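You operate a simulated robot arm through the tools that you are given. There is no shell and no other tool. Be economical: measure what you need, move in short steps, check, and stop when the job is done.

You are at the controls of a simulated two-armed robot. One attempt, no reset.

JOB
Empty the purple sieve, brush its screen clear and put it back.
Fine: its rest goes into the Rough tray; brush it in the brushing seat; brush back in its pot.

The check looks at the end state, three seconds after you hand in, the way a careful person would. Anything else that was tipped, shoved, dropped, spilled or broken makes it a failure.

ROBOT AND FRAMES
Two 7-joint arms with two-finger parallel grippers on one trunk, on a base that drives. Base frame: it is fixed to the floor where the robot stands at the start and does not move with it; the origin is under the middle of the robot, x ahead of it, y to its left, z up. Readings come in cm, rad, newtons and seconds.
The left shoulder is at the start at [7, 18.4, 109.4], the right one opposite. With the tool pointing down near the work surface each hand reaches from about 40 to 88 cm from the robot's upright axis, wherever it stands, measured 20 degrees to its own side. Places, roughly: brushing seat [40, 120, 90]; orange tray [50, 150, 100]; blue tray [25, 200, 100]; teal tray [25, 175, 100]. Payload 3.43 kg a hand.
The TCP of each hand is the grasp point between the finger pads, 3.4 cm short of the fingertips. In the tool frame z runs along the fingers and y along their closing line. The gripper opens to 12.8 cm. The fingers are 2.4 cm wide and 1.2 cm thick; the gripper's body (4.8 by 13 cm) begins 9.6 cm behind the TCP.
Orientation is that of the tool frame in the base frame, as a unit quaternion [w, x, y, z]. With the fingers straight down and closing along the base's y, the tool's x points along the base's -x, its y along +y and its z along -z.

CONTROLS
- The arms move only by the tool apply_moves. It takes "left_moves", "right_moves" or both (then of equal length, played together; a hand with none holds still); each is a list of rows, each an object (a shift or turn left out is 0, a gripper value left out holds the last) with "xyz": the shift along the base's x, y, z in cm, a list of three; "rotation": the turn, a rotation vector about the base's x, y, z in rad, a list of three; "grip": the opening, from 0 (shut) to 1 (fully open). In form: [{"xyz": [tx, ty, tz], "rotation": [ax, ay, az], "grip": grip}, ...]. A call has 1 to 10 rows; each row is the pose to reach, as a shift and turn from the pose commanded when the call began. A row lasts 0.2 s, in which the tool goes at most 5 cm and 0.15 rad; a call with a longer step from one row to the next is refused whole, and so is a gripper value outside its range. Where a pose cannot be reached the arm comes as near as it can. A force on the tool above 40 N (or 10 N above the force at the start of the call, whichever is more), or a blocked arm, ends the call early, and 0.2 s more pass. Each finger travels about 15.3 cm/s and halts on what it meets, pressing with about 32 N; the grip force reading is that of the motor and also rises with nothing between the fingers. The clock runs only during rows and for 0.2 s after the last one: add rows that repeat a pose to give the fingers time. It gives the time, the measured TCP pose, the force on the tool (base axes), the opening and the grip force at its end, in the units of the frame above (readings bear some noise).
- Cameras (640 x 400 px; columns grow to the right, rows downward): "scene" is now at [13.23, 3.68, 131.37]; the picture's right is [0.15, -0.99, 0.02], its down [-0.68, -0.12, -0.72] and it looks along [0.71, 0.10, -0.69] (base axes); focal length 214 px, centre (320, 200). "left" rides on the left gripper at [7.6, 1.1, -16] in its tool frame; the picture's right is [-0.15, 0.99, 0.00], its down [-0.88, -0.13, -0.46] and it looks along [-0.45, -0.07, 0.89] (tool axes); focal length 234 px, centre (320, 200). "right" rides on the right gripper at [7.6, -1.1, -16] in its tool frame; the picture's right is [0.15, 0.99, 0.00], its down [-0.88, 0.13, -0.46] and it looks along [-0.45, 0.07, 0.89] (tool axes); focal length 234 px, centre (320, 200). There is no depth. A picture from a camera that has moved, and an enlarged one, comes with that camera's place and axes in the base frame and with its lens.
- camera(camera): a new picture of that camera. The clock stands still meanwhile.
- slide_trunk(by): slides the trunk up (or, below 0, down) by that many cm; the arms and the scene camera ride with it, the base frame stays. It gives what a move gives, with no picture.
- roll_base(legs): drives the robot by 1 to 6 legs, each [ahead, left, turn to the left] in cm, cm and rad, along the robot's own axes; the way and the turn of a leg run together, so that a leg with both is an arc; at most 150 cm and 3.142 rad a leg. The arms and the cameras ride along, it lands a little off, and it stops where it bumps. It gives what a move gives.
- aim_head(pan, tilt): turns the head with the scene camera to pan (to the left, within 1.501 rad either way) and tilt (down, from -0.506 to 1.204), counted from straight ahead of the robot. It gives what a move gives.
- inspect(camera, box): a new picture of the part [left, top, right, bottom] of that camera's present view, enlarged. The clock stands still meanwhile.
- finish_job(): hands the job in; it is judged then, once.

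Go step by step. Nothing tells you exact positions but the pictures and the camera data: compare them with the known pose of the tool, close in by small moves and look again before you grip or let go. The budget is 120 turns and 88 pictures, counting those below and the enlarged ones. Unless the task says otherwise, let go and move clear before handing in, and close with one line.

The tools are called after ">>>" as a command line: name --argument value ..., lists and objects as JSON in quotes. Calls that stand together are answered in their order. apply_moves: Moves the arms, as the interface text tells. Its arguments: {"type":"object","properties":{"left_moves":{"type":"array","items":{"type":"object","properties":{"xyz":{"type":"array","items":{"type":"number"}},"rotation":{"type":"array","items":{"type":"number"}},"grip":{"type":"number"}}}},"right_moves":{"type":"array","items":{"type":"object","properties":{"xyz":{"type":"array","items":{"type":"number"}},"rotation":{"type":"array","items":{"type":"number"}},"grip":{"type":"number"}}}}},"required":[]} The other tools are called the same way: slide_trunk (by) slides the trunk up or down; roll_base (legs) drives the base; aim_head (pan, tilt) turns the head that bears the scene camera; camera (camera) takes a picture; inspect (camera, box) takes an enlarged picture of a part of a camera's view; finish_job () hands the job in.

At the start:

```text
clock: 0.0
left_tool_pos: [47.28, 39.57, 119.29]
left_tool_rot: [0.0, 0.0, 1.0, -0.001]
left_force: [-0.3, 0.6, 0.4]
left_width: 12.82
left_grip_force: 0.0
right_tool_pos: [51.48, -8.12, 113.48]
right_tool_rot: [0.0, 0.001, 1.0, -0.001]
right_force: [0.3, -0.6, 0.4]
right_width: 12.8
right_grip_force: 0.0
trunk travel left (down, up): [-57.5, 36.5]
robot x, y, heading: [-0.01, -0.22, 0.0]
head pan, tilt: [0.155, 0.761]
```

scene: 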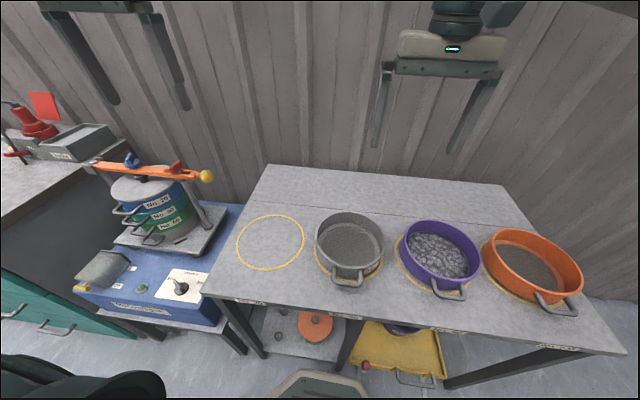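
right: 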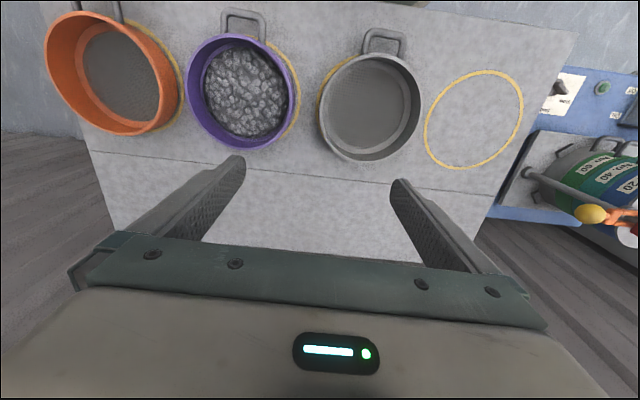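
left: 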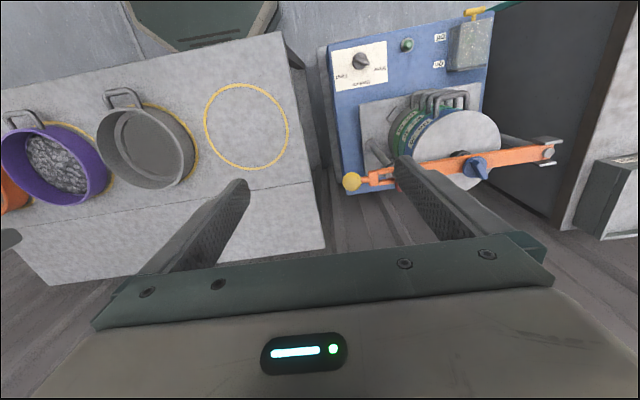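

I see the table with the purple sieve full of stones, a shaker and, to the left, another bench. Next I look left towards the trays and the brushing seat.

>>> aim_head --pan 1.2 --tilt 0.45

>>> camera --camera "scene"

```text
clock: 1.3
left_tool_pos: [47.14, 37.44, 119.9]
left_tool_rot: [0.0, 0.001, 1.0, 0.008]
left_force: [-1.2, 0.3, 0.5]
left_width: 12.8
left_grip_force: 0.0
right_tool_pos: [51.33, -10.2, 113.18]
right_tool_rot: [0.0, 0.001, 1.0, 0.008]
right_force: [-0.6, -0.2, 0.8]
right_width: 12.81
right_grip_force: 0.0
trunk travel left (down, up): [-57.5, 36.5]
robot x, y, heading: [-0.17, -0.15, 0.002]
head pan, tilt: [1.201, 0.45]
```

```text
84 pictures are left
camera scene: at [8.41, 10.96, 133.97], right [0.93, -0.36, 0.01], down [-0.16, -0.42, -0.89], along [0.33, 0.83, -0.45], focal length 214 px, centre (320, 200)
```

scene: 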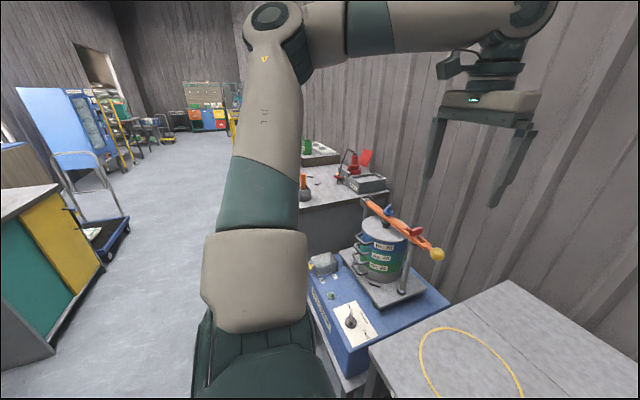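

The left arm hides the bench, so I back off a little and drive left to look at the trays before handling anything.

>>> roll_base --legs '[[-30, 0, 0], [0, 100, 0]]'

>>> aim_head --pan 0.5 --tilt 0.5

>>> camera --camera "scene"

>>> camera --camera "left"

```text
clock: 8.2
left_tool_pos: [13.67, 140.7, 119.86]
left_tool_rot: [0.001, -0.018, 1.0, 0.01]
left_force: [0.1, -0.4, -0.2]
left_width: 12.81
left_grip_force: 0.1
right_tool_pos: [19.48, 93.17, 112.97]
right_tool_rot: [-0.001, -0.017, 1.0, 0.009]
right_force: [0.2, -0.7, 0.3]
right_width: 12.79
right_grip_force: 0.2
trunk travel left (down, up): [-57.5, 36.5]
robot x, y, heading: [-32.03, 101.83, 0.031]
head pan, tilt: [1.201, 0.45]
```

```text
clock: 9.3
left_tool_pos: [13.62, 140.75, 119.87]
left_tool_rot: [0.0, -0.017, 1.0, 0.008]
left_force: [-0.4, -0.3, 0.3]
left_width: 12.78
left_grip_force: 0.1
right_tool_pos: [19.41, 93.26, 113.03]
right_tool_rot: [0.0, -0.016, 1.0, 0.009]
right_force: [0.0, 0.6, 1.0]
right_width: 12.79
right_grip_force: 0.0
trunk travel left (down, up): [-57.5, 36.5]
robot x, y, heading: [-32.22, 101.29, 0.037]
head pan, tilt: [0.499, 0.499]
```

```text
83 pictures are left
camera scene: at [-19.37, 106.5, 133.4], right [0.51, -0.86, 0.0], down [-0.41, -0.24, -0.88], along [0.76, 0.45, -0.48], focal length 214 px, centre (320, 200)
```

scene: 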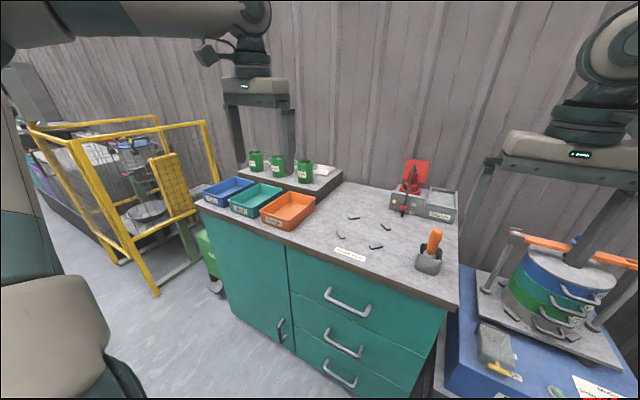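

```text
82 pictures are left
camera left: at [6.04, 141.34, 135.74], right [0.11, 0.99, 0.02], down [0.88, -0.11, 0.45], along [0.45, -0.04, -0.89], focal length 234 px, centre (320, 200)
```

left: 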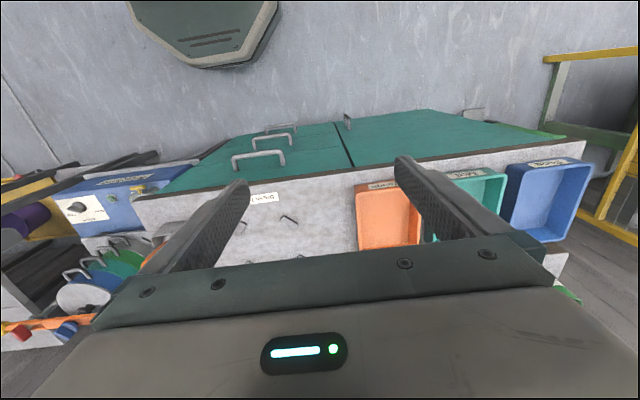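

>>> inspect --camera "scene" --box '[190, 140, 350, 240]'

>>> inspect --camera "scene" --box '[320, 150, 480, 280]'

>>> inspect --camera "left" --box '[340, 140, 600, 260]'

```text
4.00 times, centred on (270, 190) of scene
camera zoom: at [-19.37, 106.5, 133.4], right [0.51, -0.86, 0.0], down [-0.41, -0.24, -0.88], along [0.76, 0.45, -0.48], focal length 858 px, centre (520, 240)
```

zoom: 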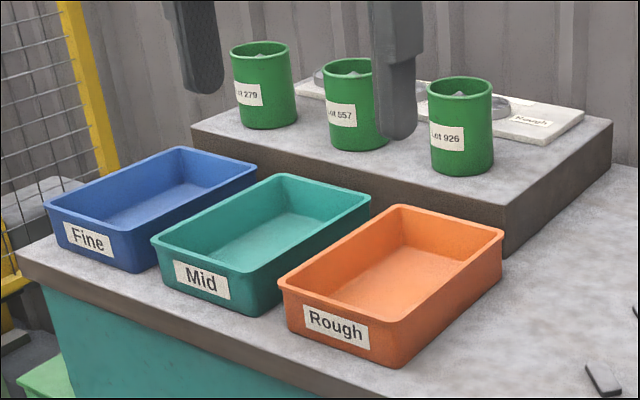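

```text
3.08 times, centred on (400, 215) of scene
camera zoom: at [-19.37, 106.5, 133.4], right [0.51, -0.86, 0.0], down [-0.41, -0.24, -0.88], along [0.76, 0.45, -0.48], focal length 660 px, centre (74, 154)
```

zoom: 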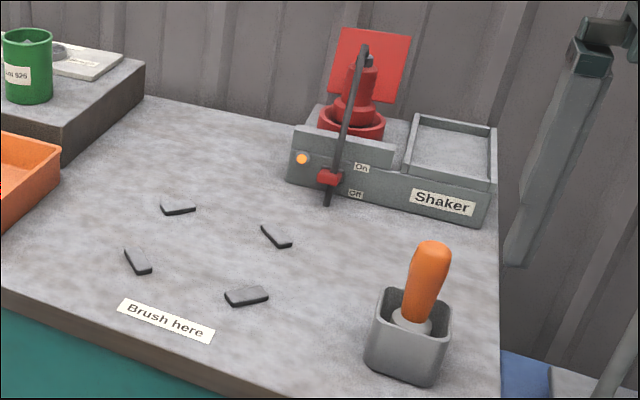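

```text
2.46 times, centred on (470, 200) of left
camera zoom: at [6.04, 141.34, 135.74], right [0.11, 0.99, 0.02], down [0.88, -0.11, 0.45], along [0.45, -0.04, -0.89], focal length 576 px, centre (-49, 200)
```

zoom: 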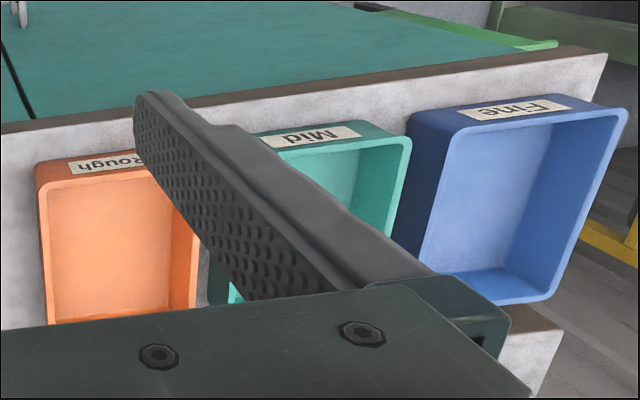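

The Rough tray is the orange one, at about (31, 150). The brush stands in its pot at about (37, 104), and the seat with four corner stops is at about (41, 124). I go back to the table to study the purple sieve's handle.

>>> roll_base --legs '[[0, 0, -0.037], [0, -102, 0]]'

>>> aim_head --pan -0.2 --tilt 0.6

>>> camera --camera "scene"

>>> camera --camera "right"

```text
clock: 15.1
left_tool_pos: [15.03, 34.94, 119.75]
left_tool_rot: [-0.001, 0.001, 1.0, 0.007]
left_force: [0.5, -0.3, -0.5]
left_width: 12.79
left_grip_force: 0.0
right_tool_pos: [19.21, -12.74, 113.17]
right_tool_rot: [-0.001, 0.001, 1.0, 0.007]
right_force: [0.3, -0.1, 0.0]
right_width: 12.8
right_grip_force: 0.1
trunk travel left (down, up): [-57.5, 36.5]
robot x, y, heading: [-32.41, -2.64, 0.004]
head pan, tilt: [0.499, 0.499]
```

```text
clock: 16.1
left_tool_pos: [14.78, 33.19, 119.93]
left_tool_rot: [0.0, 0.003, 1.0, 0.011]
left_force: [-1.2, -0.2, 0.2]
left_width: 12.79
left_grip_force: 0.1
right_tool_pos: [18.68, -14.48, 113.14]
right_tool_rot: [0.001, 0.005, 1.0, 0.01]
right_force: [-0.5, 0.3, 0.1]
right_width: 12.8
right_grip_force: 0.1
trunk travel left (down, up): [-57.5, 36.5]
robot x, y, heading: [-32.36, -3.04, -0.008]
head pan, tilt: [-0.201, 0.6]
```

```text
78 pictures are left
camera scene: at [-19.02, -5.16, 132.51], right [-0.21, -0.98, 0.0], down [-0.55, 0.12, -0.83], along [0.81, -0.17, -0.56], focal length 214 px, centre (320, 200)
```

scene: 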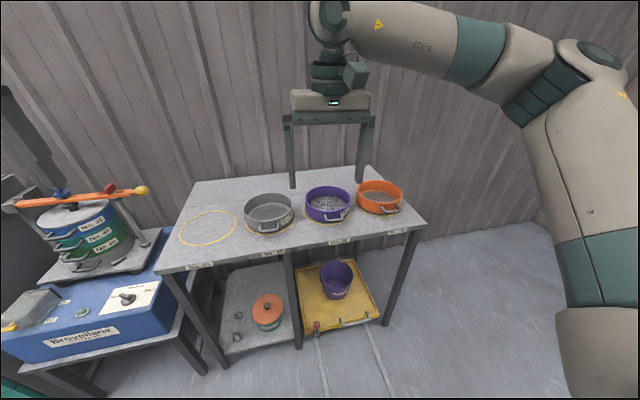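

```text
77 pictures are left
camera right: at [11.05, -15.99, 128.94], right [-0.14, 0.99, 0.02], down [0.88, 0.11, 0.46], along [0.45, 0.08, -0.89], focal length 234 px, centre (320, 200)
```

right: 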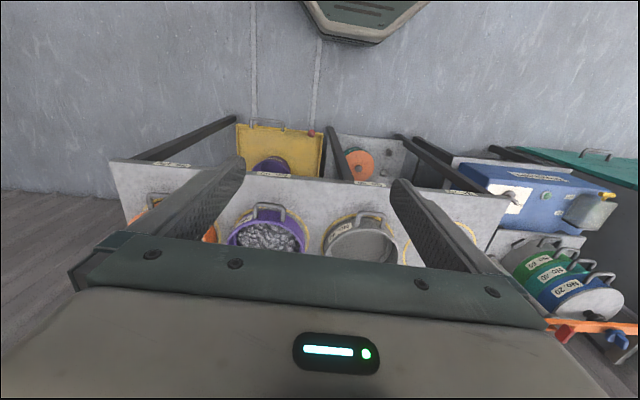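

>>> inspect --camera "scene" --box '[290, 170, 420, 251]'

>>> inspect --camera "right" --box '[215, 190, 325, 259]'

```text
4.92 times, centred on (355, 210) of scene
camera zoom: at [-19.02, -5.16, 132.51], right [-0.21, -0.98, 0.0], down [-0.55, 0.12, -0.83], along [0.81, -0.17, -0.56], focal length 1056 px, centre (148, 148)
```

zoom: 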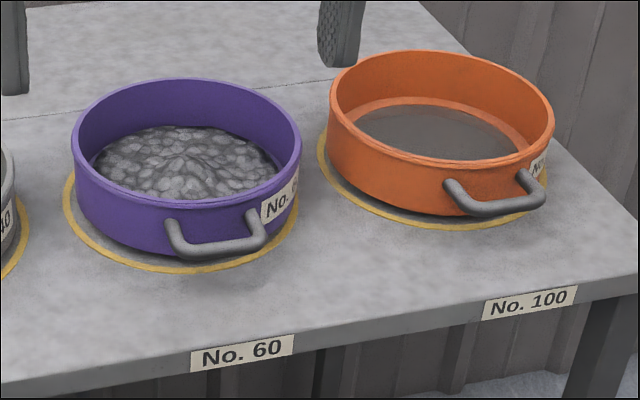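

```text
5.80 times, centred on (270, 224) of right
camera zoom: at [11.05, -15.99, 128.94], right [-0.14, 0.99, 0.02], down [0.88, 0.11, 0.46], along [0.45, 0.08, -0.89], focal length 1358 px, centre (610, 58)
```

zoom: 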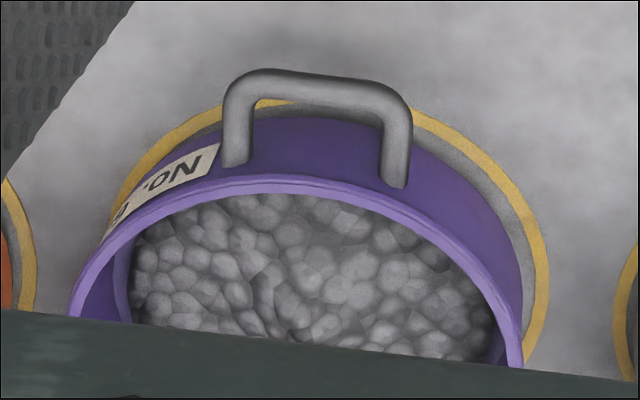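

The purple No. 60 sieve has a horizontal loop handle, with its bar at about (36, −22, 85) and the rim at about z 87.5. I plan to reach straight down with one finger through the loop, closing along x. First I turn the right hand and bring it over the handle.

>>> apply_moves --right_moves '[{"xyz": [1.5, -0.8, 0], "rotation": [0, 0, -0.149]}, {"xyz": [3, -1.6, 0], "rotation": [0, 0, -0.298]}, {"xyz": [4.5, -2.4, -1], "rotation": [0, 0, -0.447]}, {"xyz": [6, -3.2, -2], "rotation": [0, 0, -0.596]}, {"xyz": [7.5, -4, -3], "rotation": [0, 0, -0.745]}, {"xyz": [9, -4.8, -4], "rotation": [0, 0, -0.894]}, {"xyz": [11, -5.6, -5], "rotation": [0, 0, -1.043]}, {"xyz": [13, -6.4, -7], "rotation": [0, 0, -1.192]}, {"xyz": [15, -7.2, -9], "rotation": [0, 0, -1.341]}, {"xyz": [17, -7.7, -11], "rotation": [0, 0, -1.49]}]'

>>> apply_moves --right_moves '[{"xyz": [0, 0, 0], "rotation": [0, -0.1, -0.09]}, {"xyz": [0, 0, 0], "rotation": [0, -0.2, -0.09]}, {"xyz": [0, 0, 0], "rotation": [0, -0.3, -0.09], "grip": 0.45}, {"xyz": [0, 0, 0], "rotation": [0, -0.3, -0.09]}, {"xyz": [0, 0, 0], "rotation": [0, -0.3, -0.09]}]'

>>> camera --camera "right"

>>> camera --camera "scene"

```text
clock: 18.3
left_tool_pos: [15.1, 33.33, 119.92]
left_tool_rot: [0.0, 0.003, 1.0, 0.012]
left_force: [0.1, 0.6, -0.7]
left_width: 12.82
left_grip_force: 0.0
right_tool_pos: [35.83, -22.42, 102.15]
right_tool_rot: [0.007, 0.682, 0.731, 0.009]
right_force: [-1.0, -0.3, 0.0]
right_width: 12.8
right_grip_force: 0.0
trunk travel left (down, up): [-57.5, 36.5]
robot x, y, heading: [-32.37, -3.32, -0.008]
head pan, tilt: [-0.201, 0.6]
```

```text
clock: 19.5
left_tool_pos: [15.08, 33.2, 120.09]
left_tool_rot: [0.0, 0.004, 1.0, 0.012]
left_force: [-0.4, 0.0, -0.9]
left_width: 12.79
left_grip_force: 0.1
right_tool_pos: [35.86, -22.31, 101.99]
right_tool_rot: [0.118, 0.705, 0.691, 0.109]
right_force: [-0.1, -0.4, 0.4]
right_width: 5.75
right_grip_force: 0.1
trunk travel left (down, up): [-57.5, 36.5]
robot x, y, heading: [-32.23, -3.72, -0.012]
head pan, tilt: [-0.201, 0.6]
```

```text
74 pictures are left
camera right: at [29.89, -14.55, 116.76], right [0.94, 0.13, 0.31], down [-0.04, -0.87, 0.48], along [0.34, -0.47, -0.82], focal length 234 px, centre (320, 200)
```

right: 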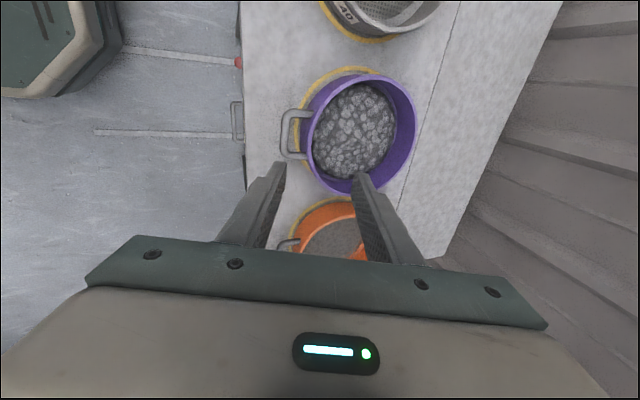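

```text
73 pictures are left
camera scene: at [-18.74, -5.09, 132.52], right [-0.21, -0.98, 0.0], down [-0.55, 0.12, -0.83], along [0.81, -0.17, -0.56], focal length 214 px, centre (320, 200)
```

scene: 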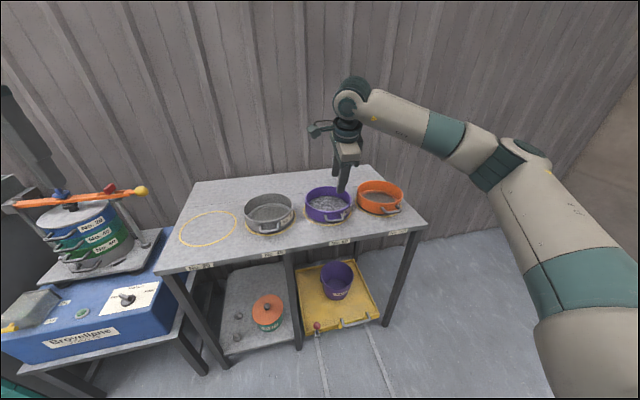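

>>> apply_moves --right_moves '[{"xyz": [0, 0, -3], "rotation": [0, 0.075, 0], "grip": 0.16}, {"xyz": [0, 0, -5], "rotation": [0, 0.15, 0]}, {"xyz": [0, 0, -7], "rotation": [0, 0.15, 0]}, {"xyz": [0, 0, -7], "rotation": [0, 0.15, 0]}, {"xyz": [0, 0, -7], "rotation": [0, 0.15, 0]}]'

>>> inspect --camera "right" --box '[240, 80, 400, 180]'

>>> inspect --camera "scene" --box '[290, 150, 400, 219]'

```text
clock: 20.7
left_tool_pos: [15.14, 33.35, 120.0]
left_tool_rot: [0.0, 0.004, 1.0, 0.011]
left_force: [-0.1, 0.7, -0.3]
left_width: 12.79
left_grip_force: 0.0
right_tool_pos: [35.74, -22.3, 95.07]
right_tool_rot: [0.067, 0.711, 0.698, 0.057]
right_force: [0.5, -0.3, 0.1]
right_width: 2.03
right_grip_force: 0.0
trunk travel left (down, up): [-57.5, 36.5]
robot x, y, heading: [-32.34, -3.01, -0.007]
head pan, tilt: [-0.201, 0.6]
```

```text
4.00 times, centred on (320, 130) of right
camera zoom: at [32.07, -14.42, 110.48], right [0.98, 0.13, 0.17], down [0.03, -0.88, 0.48], along [0.21, -0.47, -0.86], focal length 937 px, centre (320, 480)
```

zoom: 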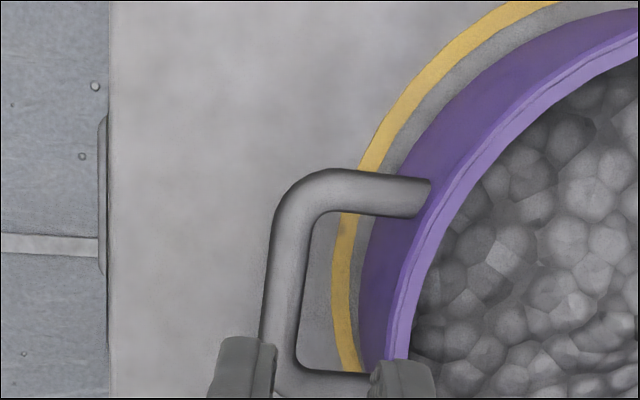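

```text
5.80 times, centred on (345, 184) of scene
camera zoom: at [-18.74, -5.1, 132.52], right [-0.21, -0.98, 0.0], down [-0.55, 0.12, -0.83], along [0.81, -0.17, -0.56], focal length 1243 px, centre (175, 290)
```

zoom: 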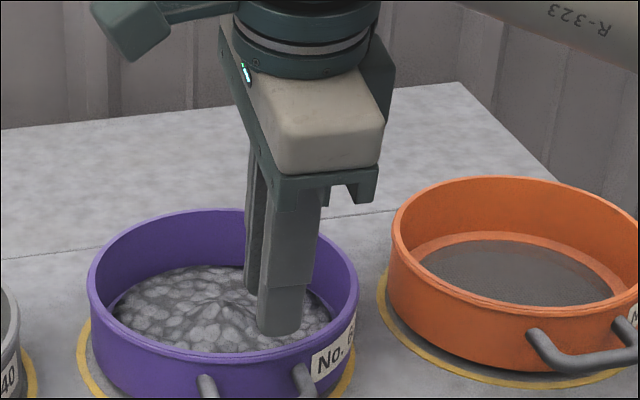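

The finger pair lines up with the bar to within about half a centimetre. I shift slightly forward and go down through the loop.

>>> apply_moves --right_moves '[{"xyz": [0.55, 0, -2.5]}, {"xyz": [0.55, 0, -5]}, {"xyz": [0.55, 0, -6.5]}, {"xyz": [0.55, 0, -8]}, {"xyz": [0.55, 0, -9.4]}, {"xyz": [0.55, 0, -9.4]}]'

>>> inspect --camera "right" --box '[240, 80, 400, 180]'

>>> inspect --camera "scene" --box '[290, 170, 400, 239]'

```text
clock: 22.1
left_tool_pos: [15.0, 33.21, 120.04]
left_tool_rot: [0.001, 0.004, 1.0, 0.011]
left_force: [0.1, -0.3, 0.6]
left_width: 12.78
left_grip_force: 0.1
right_tool_pos: [36.5, -22.27, 85.66]
right_tool_rot: [0.066, 0.71, 0.699, 0.057]
right_force: [-0.4, 1.0, 0.0]
right_width: 2.09
right_grip_force: 0.1
trunk travel left (down, up): [-57.5, 36.5]
robot x, y, heading: [-32.34, -3.58, -0.007]
head pan, tilt: [-0.201, 0.6]
```

```text
4.00 times, centred on (320, 130) of right
camera zoom: at [32.81, -14.52, 101.15], right [0.98, 0.13, 0.17], down [0.03, -0.88, 0.48], along [0.21, -0.47, -0.86], focal length 937 px, centre (320, 480)
```

zoom: 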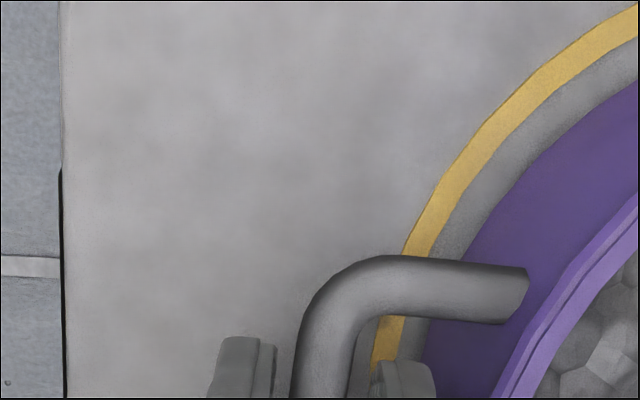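

```text
5.80 times, centred on (345, 204) of scene
camera zoom: at [-18.76, -5.07, 132.52], right [-0.21, -0.98, 0.0], down [-0.55, 0.12, -0.83], along [0.81, -0.17, -0.56], focal length 1243 px, centre (175, 174)
```

zoom: 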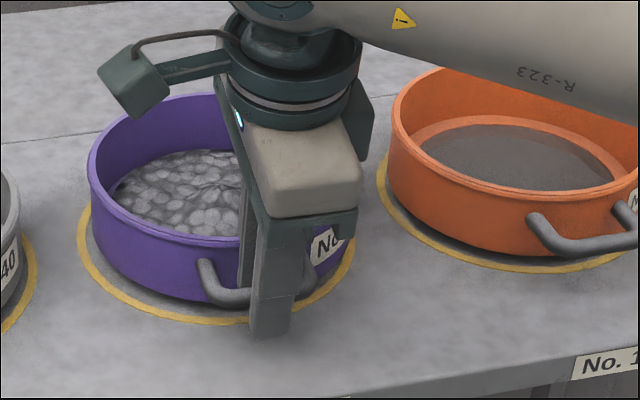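

Both fingers straddle the bar, so I close.

>>> apply_moves --right_moves '[{"grip": 0}, {"grip": 0}, {"grip": 0}, {"grip": 0}]'

>>> apply_moves --right_moves '[{"xyz": [0, 0, 0.7]}, {"xyz": [0, 0, 1.5]}, {"xyz": [0, 0, 2.2]}, {"xyz": [0, 0, 3]}, {"xyz": [0, 0, 3]}, {"xyz": [0, 0, 3]}]'

>>> inspect --camera "scene" --box '[290, 150, 400, 219]'

```text
clock: 23.1
left_tool_pos: [14.99, 33.2, 119.98]
left_tool_rot: [0.0, 0.005, 1.0, 0.012]
left_force: [0.0, 0.1, -0.1]
left_width: 12.78
left_grip_force: 0.1
right_tool_pos: [36.5, -22.3, 85.7]
right_tool_rot: [0.066, 0.711, 0.698, 0.056]
right_force: [-0.3, 0.4, -0.1]
right_width: 1.13
right_grip_force: 31.4
trunk travel left (down, up): [-57.5, 36.5]
robot x, y, heading: [-32.33, -3.21, -0.012]
head pan, tilt: [-0.201, 0.6]
```

```text
clock: 24.5
left_tool_pos: [15.02, 33.22, 120.01]
left_tool_rot: [0.0, 0.004, 1.0, 0.011]
left_force: [-0.2, 0.2, -0.6]
left_width: 12.81
left_grip_force: 0.0
right_tool_pos: [36.44, -22.22, 88.46]
right_tool_rot: [0.066, 0.711, 0.698, 0.055]
right_force: [-1.8, -0.6, -1.4]
right_width: 1.11
right_grip_force: 32.8
trunk travel left (down, up): [-57.5, 36.5]
robot x, y, heading: [-32.07, -3.46, -0.008]
head pan, tilt: [-0.201, 0.6]
```

```text
5.80 times, centred on (345, 184) of scene
camera zoom: at [-18.73, -5.1, 132.52], right [-0.21, -0.98, 0.0], down [-0.55, 0.12, -0.83], along [0.81, -0.17, -0.56], focal length 1243 px, centre (175, 290)
```

zoom: 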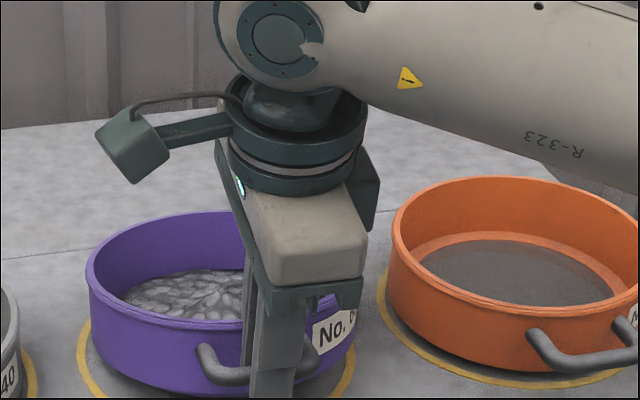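

The near side seems to be rising, but the measured weight is small, so the far edge may still be resting on the table. I lift some more and look.

>>> apply_moves --right_moves '[{"xyz": [0, 0, 1]}, {"xyz": [0, 0, 2]}, {"xyz": [0, 0, 3]}, {"xyz": [0, 0, 3]}]'

>>> inspect --camera "scene" --box '[280, 150, 400, 225]'

```text
clock: 25.5
left_tool_pos: [15.11, 33.12, 120.0]
left_tool_rot: [0.0, 0.004, 1.0, 0.012]
left_force: [-0.3, -0.2, -0.8]
left_width: 12.79
left_grip_force: 0.0
right_tool_pos: [36.6, -22.38, 91.45]
right_tool_rot: [0.065, 0.711, 0.698, 0.056]
right_force: [1.3, 0.3, -2.7]
right_width: 1.16
right_grip_force: 32.0
trunk travel left (down, up): [-57.5, 36.5]
robot x, y, heading: [-32.88, -3.17, -0.006]
head pan, tilt: [-0.201, 0.6]
```

```text
5.33 times, centred on (340, 188) of scene
camera zoom: at [-18.71, -5.11, 132.52], right [-0.21, -0.98, 0.0], down [-0.55, 0.12, -0.83], along [0.81, -0.17, -0.56], focal length 1144 px, centre (213, 267)
```

zoom: 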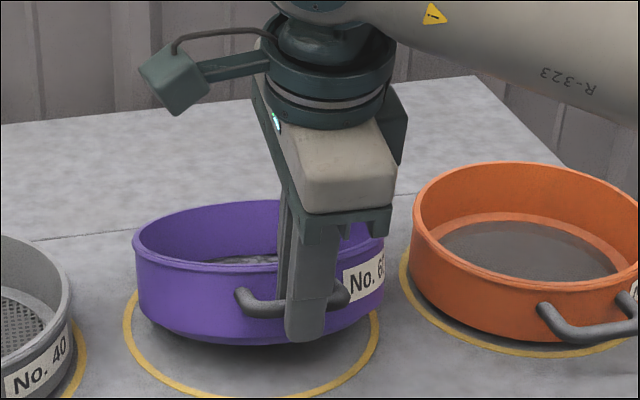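

The sieve hangs about 15° nose-down. I lift a little more and pitch the hand up to level it.

>>> apply_moves --right_moves '[{"xyz": [0, 0, 1], "rotation": [0, -0.07, 0]}, {"xyz": [0, 0, 2], "rotation": [0, -0.14, 0]}, {"xyz": [0, 0, 3], "rotation": [0, -0.21, 0]}, {"xyz": [0, 0, 4], "rotation": [0, -0.25, 0]}, {"xyz": [0, 0, 4], "rotation": [0, -0.25, 0]}, {"xyz": [0, 0, 4], "rotation": [0, -0.25, 0]}]'

>>> inspect --camera "scene" --box '[280, 130, 400, 205]'

>>> camera --camera "right"

```text
clock: 26.9
left_tool_pos: [15.05, 33.15, 120.07]
left_tool_rot: [0.0, 0.004, 1.0, 0.011]
left_force: [0.2, -0.2, 0.2]
left_width: 12.8
left_grip_force: 0.0
right_tool_pos: [36.6, -22.31, 95.67]
right_tool_rot: [0.154, 0.697, 0.685, 0.144]
right_force: [-2.1, -0.5, -0.6]
right_width: 1.16
right_grip_force: 31.7
trunk travel left (down, up): [-57.5, 36.5]
robot x, y, heading: [-32.5, -3.15, -0.011]
head pan, tilt: [-0.201, 0.6]
```

```text
5.33 times, centred on (340, 168) of scene
camera zoom: at [-18.72, -5.12, 132.52], right [-0.21, -0.98, 0.0], down [-0.55, 0.12, -0.83], along [0.81, -0.17, -0.56], focal length 1144 px, centre (213, 373)
```

zoom: 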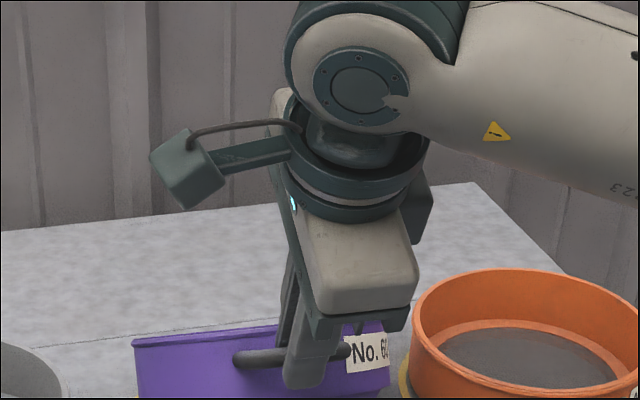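

```text
65 pictures are left
camera right: at [29.12, -14.54, 109.7], right [0.9, 0.13, 0.41], down [-0.09, -0.87, 0.48], along [0.42, -0.47, -0.78], focal length 234 px, centre (320, 200)
```

right: 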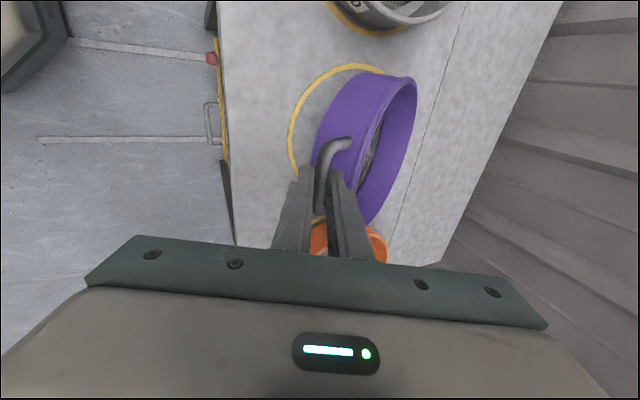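

The sieve pivots on the bar with its far edge still on the table, so this grip does not hold it. I lower it back the way it came before anything slides out.

>>> apply_moves --right_moves '[{"xyz": [0, 0, -1], "rotation": [0, 0.06, 0]}, {"xyz": [0, 0, -2], "rotation": [0, 0.12, 0]}, {"xyz": [0, 0, -3], "rotation": [0, 0.18, 0]}, {"xyz": [0, 0, -4], "rotation": [0, 0.25, 0]}, {"xyz": [0, 0, -5.2], "rotation": [0, 0.25, 0]}, {"xyz": [0, 0, -6.4], "rotation": [0, 0.25, 0]}, {"xyz": [0, 0, -7.6], "rotation": [0, 0.25, 0]}, {"xyz": [0, 0, -8.8], "rotation": [0, 0.25, 0]}, {"xyz": [0, 0, -9.5], "rotation": [0, 0.25, 0]}, {"xyz": [0, 0, -9.5], "rotation": [0, 0.25, 0]}]'

>>> inspect --camera "scene" --box '[280, 150, 420, 237]'

```text
clock: 29.1
left_tool_pos: [14.88, 33.16, 119.98]
left_tool_rot: [0.0, 0.004, 1.0, 0.011]
left_force: [0.1, 0.0, 0.5]
left_width: 12.82
left_grip_force: 0.1
right_tool_pos: [36.33, -22.38, 86.0]
right_tool_rot: [0.066, 0.711, 0.698, 0.056]
right_force: [-0.5, 0.6, -1.7]
right_width: 1.14
right_grip_force: 32.2
trunk travel left (down, up): [-57.5, 36.5]
robot x, y, heading: [-32.37, -2.84, -0.011]
head pan, tilt: [-0.201, 0.6]
```

```text
4.57 times, centred on (350, 194) of scene
camera zoom: at [-18.72, -5.11, 132.51], right [-0.21, -0.98, 0.0], down [-0.55, 0.12, -0.83], along [0.81, -0.17, -0.56], focal length 980 px, centre (183, 230)
```

zoom: 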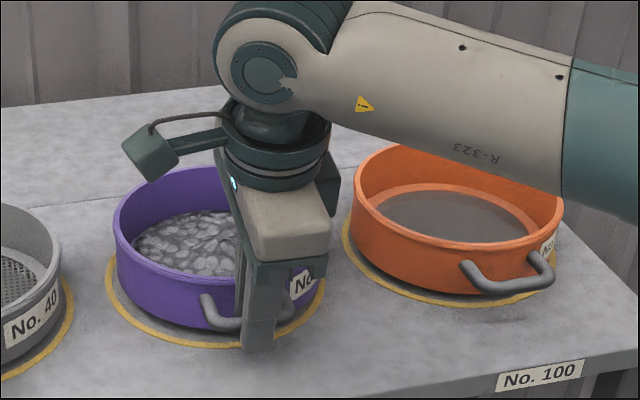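

The sieve is back in its ring and nothing has spilled. I switch to pinching the wall itself: one finger inside the rim, the other in the loop gap, with the hand upright. First I release and rise.

>>> apply_moves --right_moves '[{"xyz": [0, 0, -0.3], "grip": 0.16}, {"xyz": [0, 0, -0.3], "grip": 0.16}, {"xyz": [-0.1, 0, 2], "grip": 0.16}, {"xyz": [-0.2, 0, 5], "grip": 0.16}, {"xyz": [-0.2, 0, 8], "rotation": [0, 0, 0], "grip": 0.15}, {"xyz": [1, 0, 10], "rotation": [0, 0.08, 0]}, {"xyz": [3.2, 0, 10], "rotation": [0, 0.17, 0]}, {"xyz": [3.2, 0, 8], "rotation": [0, 0.17, 0]}, {"xyz": [3.2, 0, 8], "rotation": [0, 0.17, 0]}]'

>>> inspect --camera "right" --box '[240, 80, 400, 180]'

>>> inspect --camera "scene" --box '[280, 150, 420, 237]'

```text
clock: 31.1
left_tool_pos: [14.98, 33.42, 120.02]
left_tool_rot: [0.001, 0.0, 1.0, 0.011]
left_force: [-1.3, 0.5, -1.1]
left_width: 12.8
left_grip_force: 0.0
right_tool_pos: [39.67, -22.12, 94.05]
right_tool_rot: [0.006, 0.712, 0.703, -0.004]
right_force: [0.9, 0.1, 0.2]
right_width: 1.94
right_grip_force: 0.2
trunk travel left (down, up): [-57.5, 36.5]
robot x, y, heading: [-32.24, -3.18, -0.001]
head pan, tilt: [-0.201, 0.6]
```

```text
4.00 times, centred on (320, 130) of right
camera zoom: at [38.72, -14.38, 109.96], right [0.99, 0.14, 0.0], down [0.12, -0.88, 0.47], along [0.06, -0.46, -0.88], focal length 937 px, centre (320, 480)
```

zoom: 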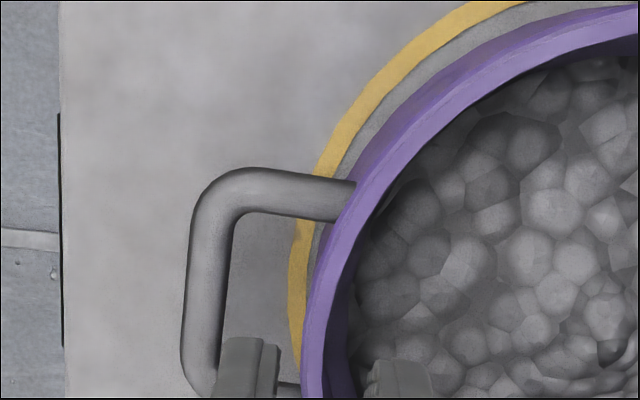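

```text
4.57 times, centred on (350, 194) of scene
camera zoom: at [-18.67, -5.01, 132.52], right [-0.2, -0.98, 0.0], down [-0.55, 0.11, -0.83], along [0.81, -0.17, -0.56], focal length 980 px, centre (183, 230)
```

zoom: 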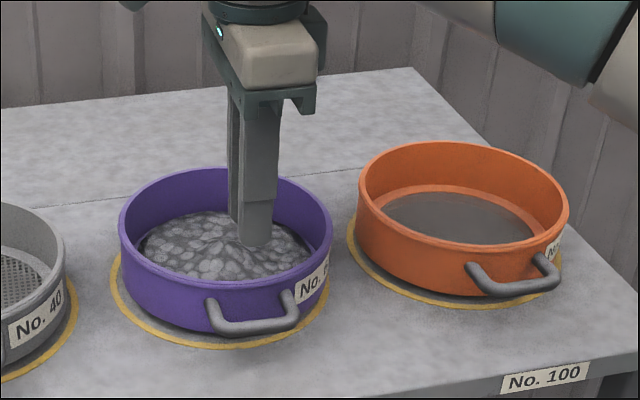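

The rim spans x 39.4–40.1 here, and the fingers straddle it with the outer one inside the loop gap. I lower carefully until the tips are about 4 cm below the rim.

>>> apply_moves --right_moves '[{"xyz": [0.1, 0, -2], "grip": 0.165}, {"xyz": [0.1, 0, -3.5]}, {"xyz": [0.1, 0, -4.5]}, {"xyz": [0.1, 0, -5.5]}, {"xyz": [0.1, 0, -6.3]}, {"xyz": [0.1, 0, -7]}, {"xyz": [0.1, 0, -7]}]'

>>> inspect --camera "right" --box '[240, 80, 400, 180]'

>>> inspect --camera "scene" --box '[280, 150, 420, 237]'

```text
clock: 32.7
left_tool_pos: [15.03, 33.14, 120.05]
left_tool_rot: [0.001, 0.004, 1.0, 0.011]
left_force: [0.3, -0.6, 0.4]
left_width: 12.78
left_grip_force: 0.0
right_tool_pos: [39.72, -22.21, 87.0]
right_tool_rot: [0.007, 0.713, 0.701, -0.004]
right_force: [-0.7, -0.3, -0.1]
right_width: 2.1
right_grip_force: 0.0
trunk travel left (down, up): [-57.5, 36.5]
robot x, y, heading: [-32.02, -3.41, -0.007]
head pan, tilt: [-0.201, 0.6]
```

```text
4.00 times, centred on (320, 130) of right
camera zoom: at [38.63, -14.52, 102.87], right [0.99, 0.13, 0.0], down [0.12, -0.88, 0.47], along [0.06, -0.46, -0.88], focal length 937 px, centre (320, 480)
```

zoom: 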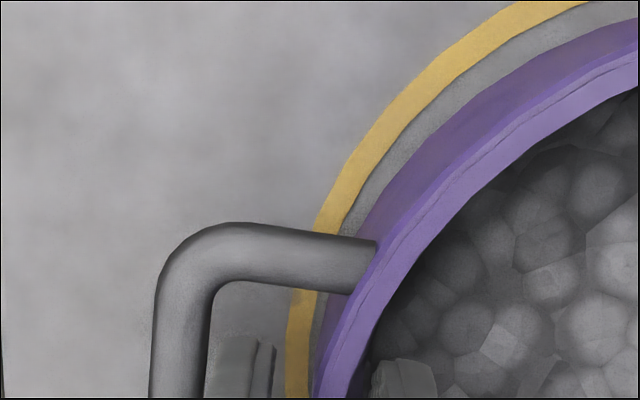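

```text
4.57 times, centred on (350, 194) of scene
camera zoom: at [-18.74, -5.08, 132.52], right [-0.21, -0.98, 0.0], down [-0.55, 0.12, -0.83], along [0.81, -0.17, -0.56], focal length 980 px, centre (183, 230)
```

zoom: 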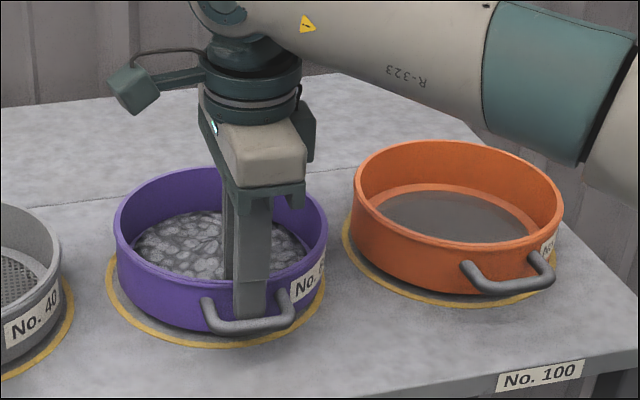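

The outer finger is in the loop gap and the inner one is inside the wall. I close and lift slightly.

>>> apply_moves --right_moves '[{"grip": 0}, {"grip": 0}, {"grip": 0}, {"grip": 0}]'

>>> apply_moves --right_moves '[{"xyz": [0, 0, 0.6]}, {"xyz": [0, 0, 1.2]}, {"xyz": [0, 0, 1.8]}, {"xyz": [0, 0, 2.5]}, {"xyz": [0, 0, 2.5]}, {"xyz": [0, 0, 2.5]}]'

>>> inspect --camera "scene" --box '[280, 150, 420, 237]'

```text
clock: 33.7
left_tool_pos: [15.12, 33.23, 119.99]
left_tool_rot: [0.001, 0.004, 1.0, 0.012]
left_force: [0.8, 0.2, 0.7]
left_width: 12.78
left_grip_force: 0.2
right_tool_pos: [39.64, -22.23, 87.01]
right_tool_rot: [0.006, 0.712, 0.702, -0.004]
right_force: [0.0, 1.1, 1.3]
right_width: 0.43
right_grip_force: 31.6
trunk travel left (down, up): [-57.5, 36.5]
robot x, y, heading: [-32.39, -3.34, -0.006]
head pan, tilt: [-0.201, 0.6]
```

```text
clock: 35.1
left_tool_pos: [15.11, 33.28, 120.04]
left_tool_rot: [0.0, 0.002, 1.0, 0.011]
left_force: [0.2, -0.1, -0.4]
left_width: 12.78
left_grip_force: 0.0
right_tool_pos: [39.73, -22.0, 89.73]
right_tool_rot: [0.006, 0.713, 0.702, -0.004]
right_force: [-0.1, -0.1, -5.1]
right_width: 0.42
right_grip_force: 31.5
trunk travel left (down, up): [-57.5, 36.5]
robot x, y, heading: [-32.64, -3.63, -0.008]
head pan, tilt: [-0.201, 0.6]
```

```text
4.57 times, centred on (350, 194) of scene
camera zoom: at [-18.68, -5.1, 132.51], right [-0.21, -0.98, 0.0], down [-0.55, 0.12, -0.83], along [0.81, -0.17, -0.56], focal length 980 px, centre (183, 230)
```

zoom: 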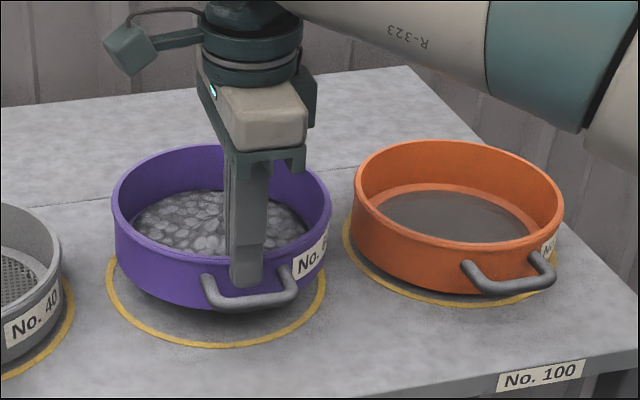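

The sieve lifts level with the wall grip and weighs about 5–6 N. I raise it well clear of the table and carry it back and left to the bench.

>>> apply_moves --right_moves '[{"xyz": [0, 0, 1.5]}, {"xyz": [0, 0, 3]}, {"xyz": [0, 0, 4.5]}, {"xyz": [0, 0, 6]}, {"xyz": [0, 0, 8]}, {"xyz": [0, 0, 10]}, {"xyz": [0, 0, 12]}, {"xyz": [0, 0, 14]}, {"xyz": [0, 0, 15]}, {"xyz": [0, 0, 15]}]'

>>> roll_base --legs '[[-20, 0, 0], [0, 75, 0], [0, 73, 0]]'

>>> aim_head --pan 0.0 --tilt 0.55

>>> camera --camera "scene"

```text
clock: 37.3
left_tool_pos: [15.25, 33.16, 119.95]
left_tool_rot: [0.0, 0.004, 1.0, 0.012]
left_force: [0.6, 0.3, -0.6]
left_width: 12.78
left_grip_force: 0.1
right_tool_pos: [39.78, -22.36, 104.68]
right_tool_rot: [0.005, 0.712, 0.702, -0.004]
right_force: [0.1, 0.4, -4.2]
right_width: 0.43
right_grip_force: 31.8
trunk travel left (down, up): [-57.5, 36.5]
robot x, y, heading: [-32.74, -3.05, -0.005]
head pan, tilt: [-0.201, 0.6]
```

```text
clock: 46.1
left_tool_pos: [-5.82, 181.72, 119.9]
left_tool_rot: [0.0, -0.004, 1.0, 0.012]
left_force: [0.3, -0.1, 0.4]
left_width: 12.82
left_grip_force: 0.1
right_tool_pos: [19.52, 126.67, 104.65]
right_tool_rot: [0.005, 0.708, 0.706, -0.005]
right_force: [-0.2, 0.4, -3.9]
right_width: 0.44
right_grip_force: 31.6
trunk travel left (down, up): [-57.5, 36.5]
robot x, y, heading: [-52.92, 144.47, 0.011]
head pan, tilt: [-0.201, 0.6]
```

```text
clock: 46.9
left_tool_pos: [-5.79, 181.85, 119.92]
left_tool_rot: [0.0, -0.004, 1.0, 0.012]
left_force: [0.0, 0.4, -0.4]
left_width: 12.8
left_grip_force: 0.1
right_tool_pos: [19.29, 126.61, 104.53]
right_tool_rot: [0.005, 0.709, 0.705, -0.004]
right_force: [0.1, -0.9, -4.4]
right_width: 0.42
right_grip_force: 32.2
trunk travel left (down, up): [-57.5, 36.5]
robot x, y, heading: [-53.12, 144.88, 0.011]
head pan, tilt: [0.0, 0.55]
```

```text
58 pictures are left
camera scene: at [-38.83, 144.81, 132.93], right [0.01, -1.0, 0.0], down [-0.52, 0.0, -0.85], along [0.85, 0.0, -0.52], focal length 214 px, centre (320, 200)
```

scene: 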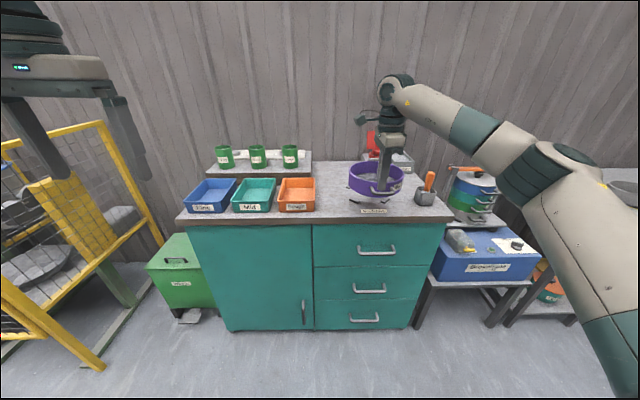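

>>> inspect --camera "scene" --box '[230, 150, 446, 240]'

```text
2.96 times, centred on (338, 195) of scene
camera zoom: at [-38.83, 144.81, 132.93], right [0.01, -1.0, 0.0], down [-0.52, 0.0, -0.85], along [0.85, 0.0, -0.52], focal length 636 px, centre (267, 215)
```

zoom: 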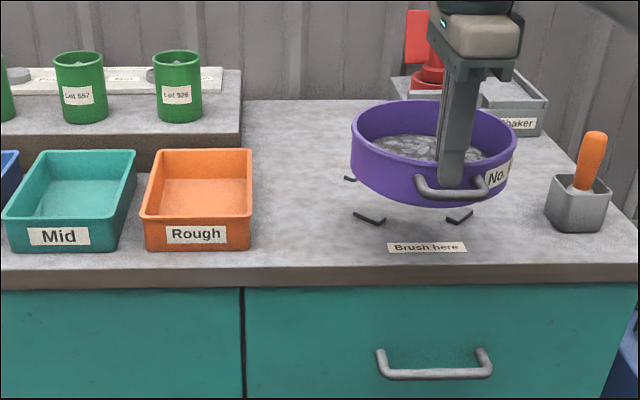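

The orange Rough tray spans x 26–45 and y 147–160, with its rim at z≈93. I drive the robot closer while raising the sieve, then yaw it before pouring.

>>> apply_moves --right_moves '[{"xyz": [-2, 0, 1]}, {"xyz": [-4, 0, 2]}, {"xyz": [-6, 0, 3]}, {"xyz": [-8, 0, 3]}, {"xyz": [-10, 0, 3]}, {"xyz": [-10, 0, 3]}]'

>>> roll_base --legs '[[20, 10, 0]]'

>>> apply_moves --right_moves '[{"rotation": [0, 0, -0.1]}, {"rotation": [0, 0, -0.2]}, {"rotation": [0, 0, -0.3]}, {"rotation": [0, 0, -0.4]}, {"rotation": [0, 0, -0.5]}, {"rotation": [0, 0, -0.5]}]'

```text
clock: 48.2
left_tool_pos: [-5.93, 181.9, 119.97]
left_tool_rot: [0.0, -0.002, 1.0, 0.011]
left_force: [0.0, -1.0, -1.0]
left_width: 12.81
left_grip_force: 0.0
right_tool_pos: [9.42, 126.63, 107.62]
right_tool_rot: [0.005, 0.708, 0.707, -0.005]
right_force: [0.7, 0.3, -4.8]
right_width: 0.39
right_grip_force: 31.5
trunk travel left (down, up): [-57.5, 36.5]
robot x, y, heading: [-52.78, 144.77, 0.009]
head pan, tilt: [0.0, 0.55]
```

```text
clock: 50.0
left_tool_pos: [13.95, 192.11, 120.0]
left_tool_rot: [0.0, -0.002, 1.0, 0.011]
left_force: [0.6, 0.5, 0.3]
left_width: 12.8
left_grip_force: 0.0
right_tool_pos: [29.12, 136.88, 107.49]
right_tool_rot: [0.005, 0.708, 0.706, -0.004]
right_force: [-0.1, -0.2, -4.8]
right_width: 0.45
right_grip_force: 32.3
trunk travel left (down, up): [-57.5, 36.5]
robot x, y, heading: [-33.29, 154.93, 0.002]
head pan, tilt: [0.0, 0.55]
```

```text
clock: 51.4
left_tool_pos: [13.78, 192.16, 119.96]
left_tool_rot: [0.0, -0.003, 1.0, 0.011]
left_force: [-0.9, -0.5, 0.4]
left_width: 12.8
left_grip_force: 0.0
right_tool_pos: [29.07, 136.89, 107.6]
right_tool_rot: [0.005, 0.861, 0.508, -0.005]
right_force: [-0.4, 0.1, -4.1]
right_width: 0.48
right_grip_force: 31.6
trunk travel left (down, up): [-57.5, 36.5]
robot x, y, heading: [-33.21, 154.88, 0.003]
head pan, tilt: [0.0, 0.55]
```

>>> apply_moves --right_moves '[{"xyz": [0.1, 2.8, 0.3], "rotation": [0.0526, -0.0289, 0]}, {"xyz": [0.3, 5.6, 0.5], "rotation": [0.1052, -0.0578, 0]}, {"xyz": [0.4, 8.5, 0.5], "rotation": [0.1578, -0.0867, 0]}, {"xyz": [0.6, 11.3, 0.5], "rotation": [0.2104, -0.1156, 0]}, {"xyz": [0.7, 14.1, 0.5], "rotation": [0.263, -0.1445, 0]}, {"xyz": [0.8, 17, 0.5], "rotation": [0.3156, -0.1734, 0]}, {"xyz": [1, 19.8, 0.5], "rotation": [0.3682, -0.2023, 0]}, {"xyz": [1.1, 22.6, 0], "rotation": [0.4208, -0.2312, 0]}, {"xyz": [1.3, 25.5, 0], "rotation": [0.4734, -0.2601, 0]}, {"xyz": [1.4, 28.3, 0], "rotation": [0.526, -0.289, 0]}]'

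>>> camera --camera "scene"

```text
clock: 53.5
left_tool_pos: [13.88, 192.23, 119.94]
left_tool_rot: [0.0, -0.002, 1.0, 0.011]
left_force: [0.6, 0.4, 0.4]
left_width: 12.79
left_grip_force: 0.1
right_tool_pos: [30.41, 165.27, 107.6]
right_tool_rot: [-0.147, 0.824, 0.487, 0.249]
right_force: [-0.7, 0.8, -4.9]
right_width: 0.44
right_grip_force: 31.7
trunk travel left (down, up): [-57.5, 36.5]
robot x, y, heading: [-33.46, 155.24, 0.005]
head pan, tilt: [0.0, 0.55]
```

```text
56 pictures are left
camera scene: at [-19.15, 155.24, 132.94], right [0.01, -1.0, 0.0], down [-0.52, 0.0, -0.85], along [0.85, 0.0, -0.52], focal length 214 px, centre (320, 200)
```

scene: 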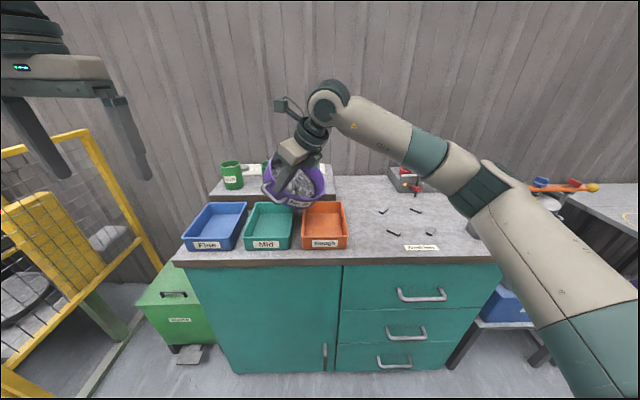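

>>> inspect --camera "scene" --box '[180, 130, 380, 255]'

```text
3.20 times, centred on (280, 192) of scene
camera zoom: at [-19.15, 155.24, 132.94], right [0.01, -1.0, 0.0], down [-0.52, 0.0, -0.85], along [0.85, 0.0, -0.52], focal length 686 px, centre (448, 224)
```

zoom: 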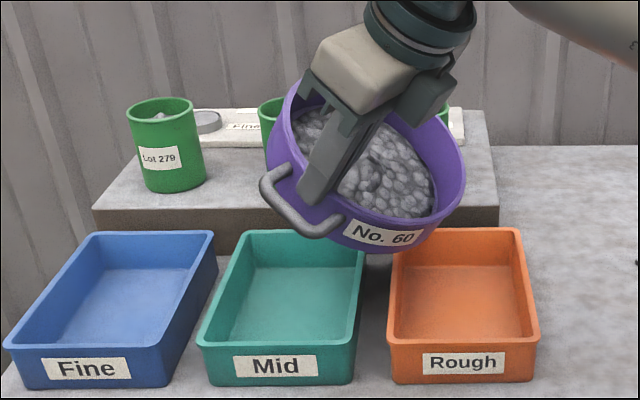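

The lip is over the Rough tray as planned. I keep rolling slowly, holding the lip above the tray.

>>> apply_moves --right_moves '[{"xyz": [-0.13, -0.26, -0.13], "rotation": [0.0438, -0.0241, 0]}, {"xyz": [-0.26, -0.52, -0.26], "rotation": [0.0876, -0.0482, 0]}, {"xyz": [-0.39, -0.78, -0.39], "rotation": [0.1314, -0.0723, 0]}, {"xyz": [-0.52, -1.05, -0.52], "rotation": [0.1752, -0.0964, 0]}, {"xyz": [-0.65, -1.3, -0.65], "rotation": [0.219, -0.1205, 0]}, {"xyz": [-0.79, -1.57, -0.79], "rotation": [0.2628, -0.1446, 0]}, {"xyz": [-0.92, -1.83, -0.92], "rotation": [0.3066, -0.1687, 0]}, {"xyz": [-1.05, -2.1, -1.05], "rotation": [0.3504, -0.1928, 0]}, {"xyz": [-1.05, -2.1, -1.05], "rotation": [0.3504, -0.1928, 0]}]'

>>> inspect --camera "scene" --box '[180, 130, 380, 255]'

```text
clock: 55.5
left_tool_pos: [13.87, 192.18, 119.96]
left_tool_rot: [0.0, -0.003, 1.0, 0.012]
left_force: [1.2, 0.8, 0.3]
left_width: 12.82
left_grip_force: 0.1
right_tool_pos: [29.4, 163.01, 106.4]
right_tool_rot: [-0.24, 0.758, 0.448, 0.408]
right_force: [-0.2, 0.1, -4.1]
right_width: 0.44
right_grip_force: 32.3
trunk travel left (down, up): [-57.5, 36.5]
robot x, y, heading: [-33.0, 155.4, 0.005]
head pan, tilt: [0.0, 0.55]
```

```text
3.20 times, centred on (280, 192) of scene
camera zoom: at [-19.16, 155.21, 132.94], right [0.01, -1.0, 0.0], down [-0.52, 0.0, -0.85], along [0.85, 0.0, -0.52], focal length 686 px, centre (448, 224)
```

zoom: 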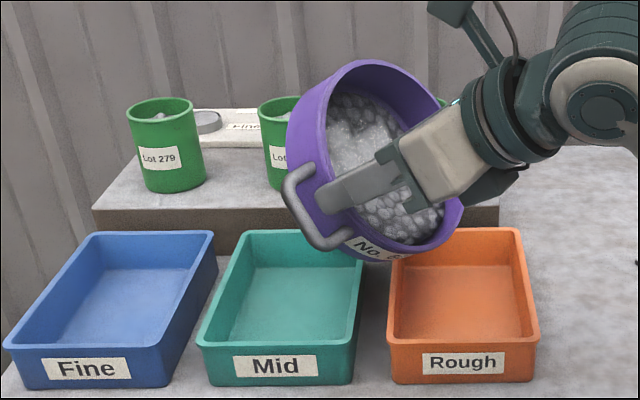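

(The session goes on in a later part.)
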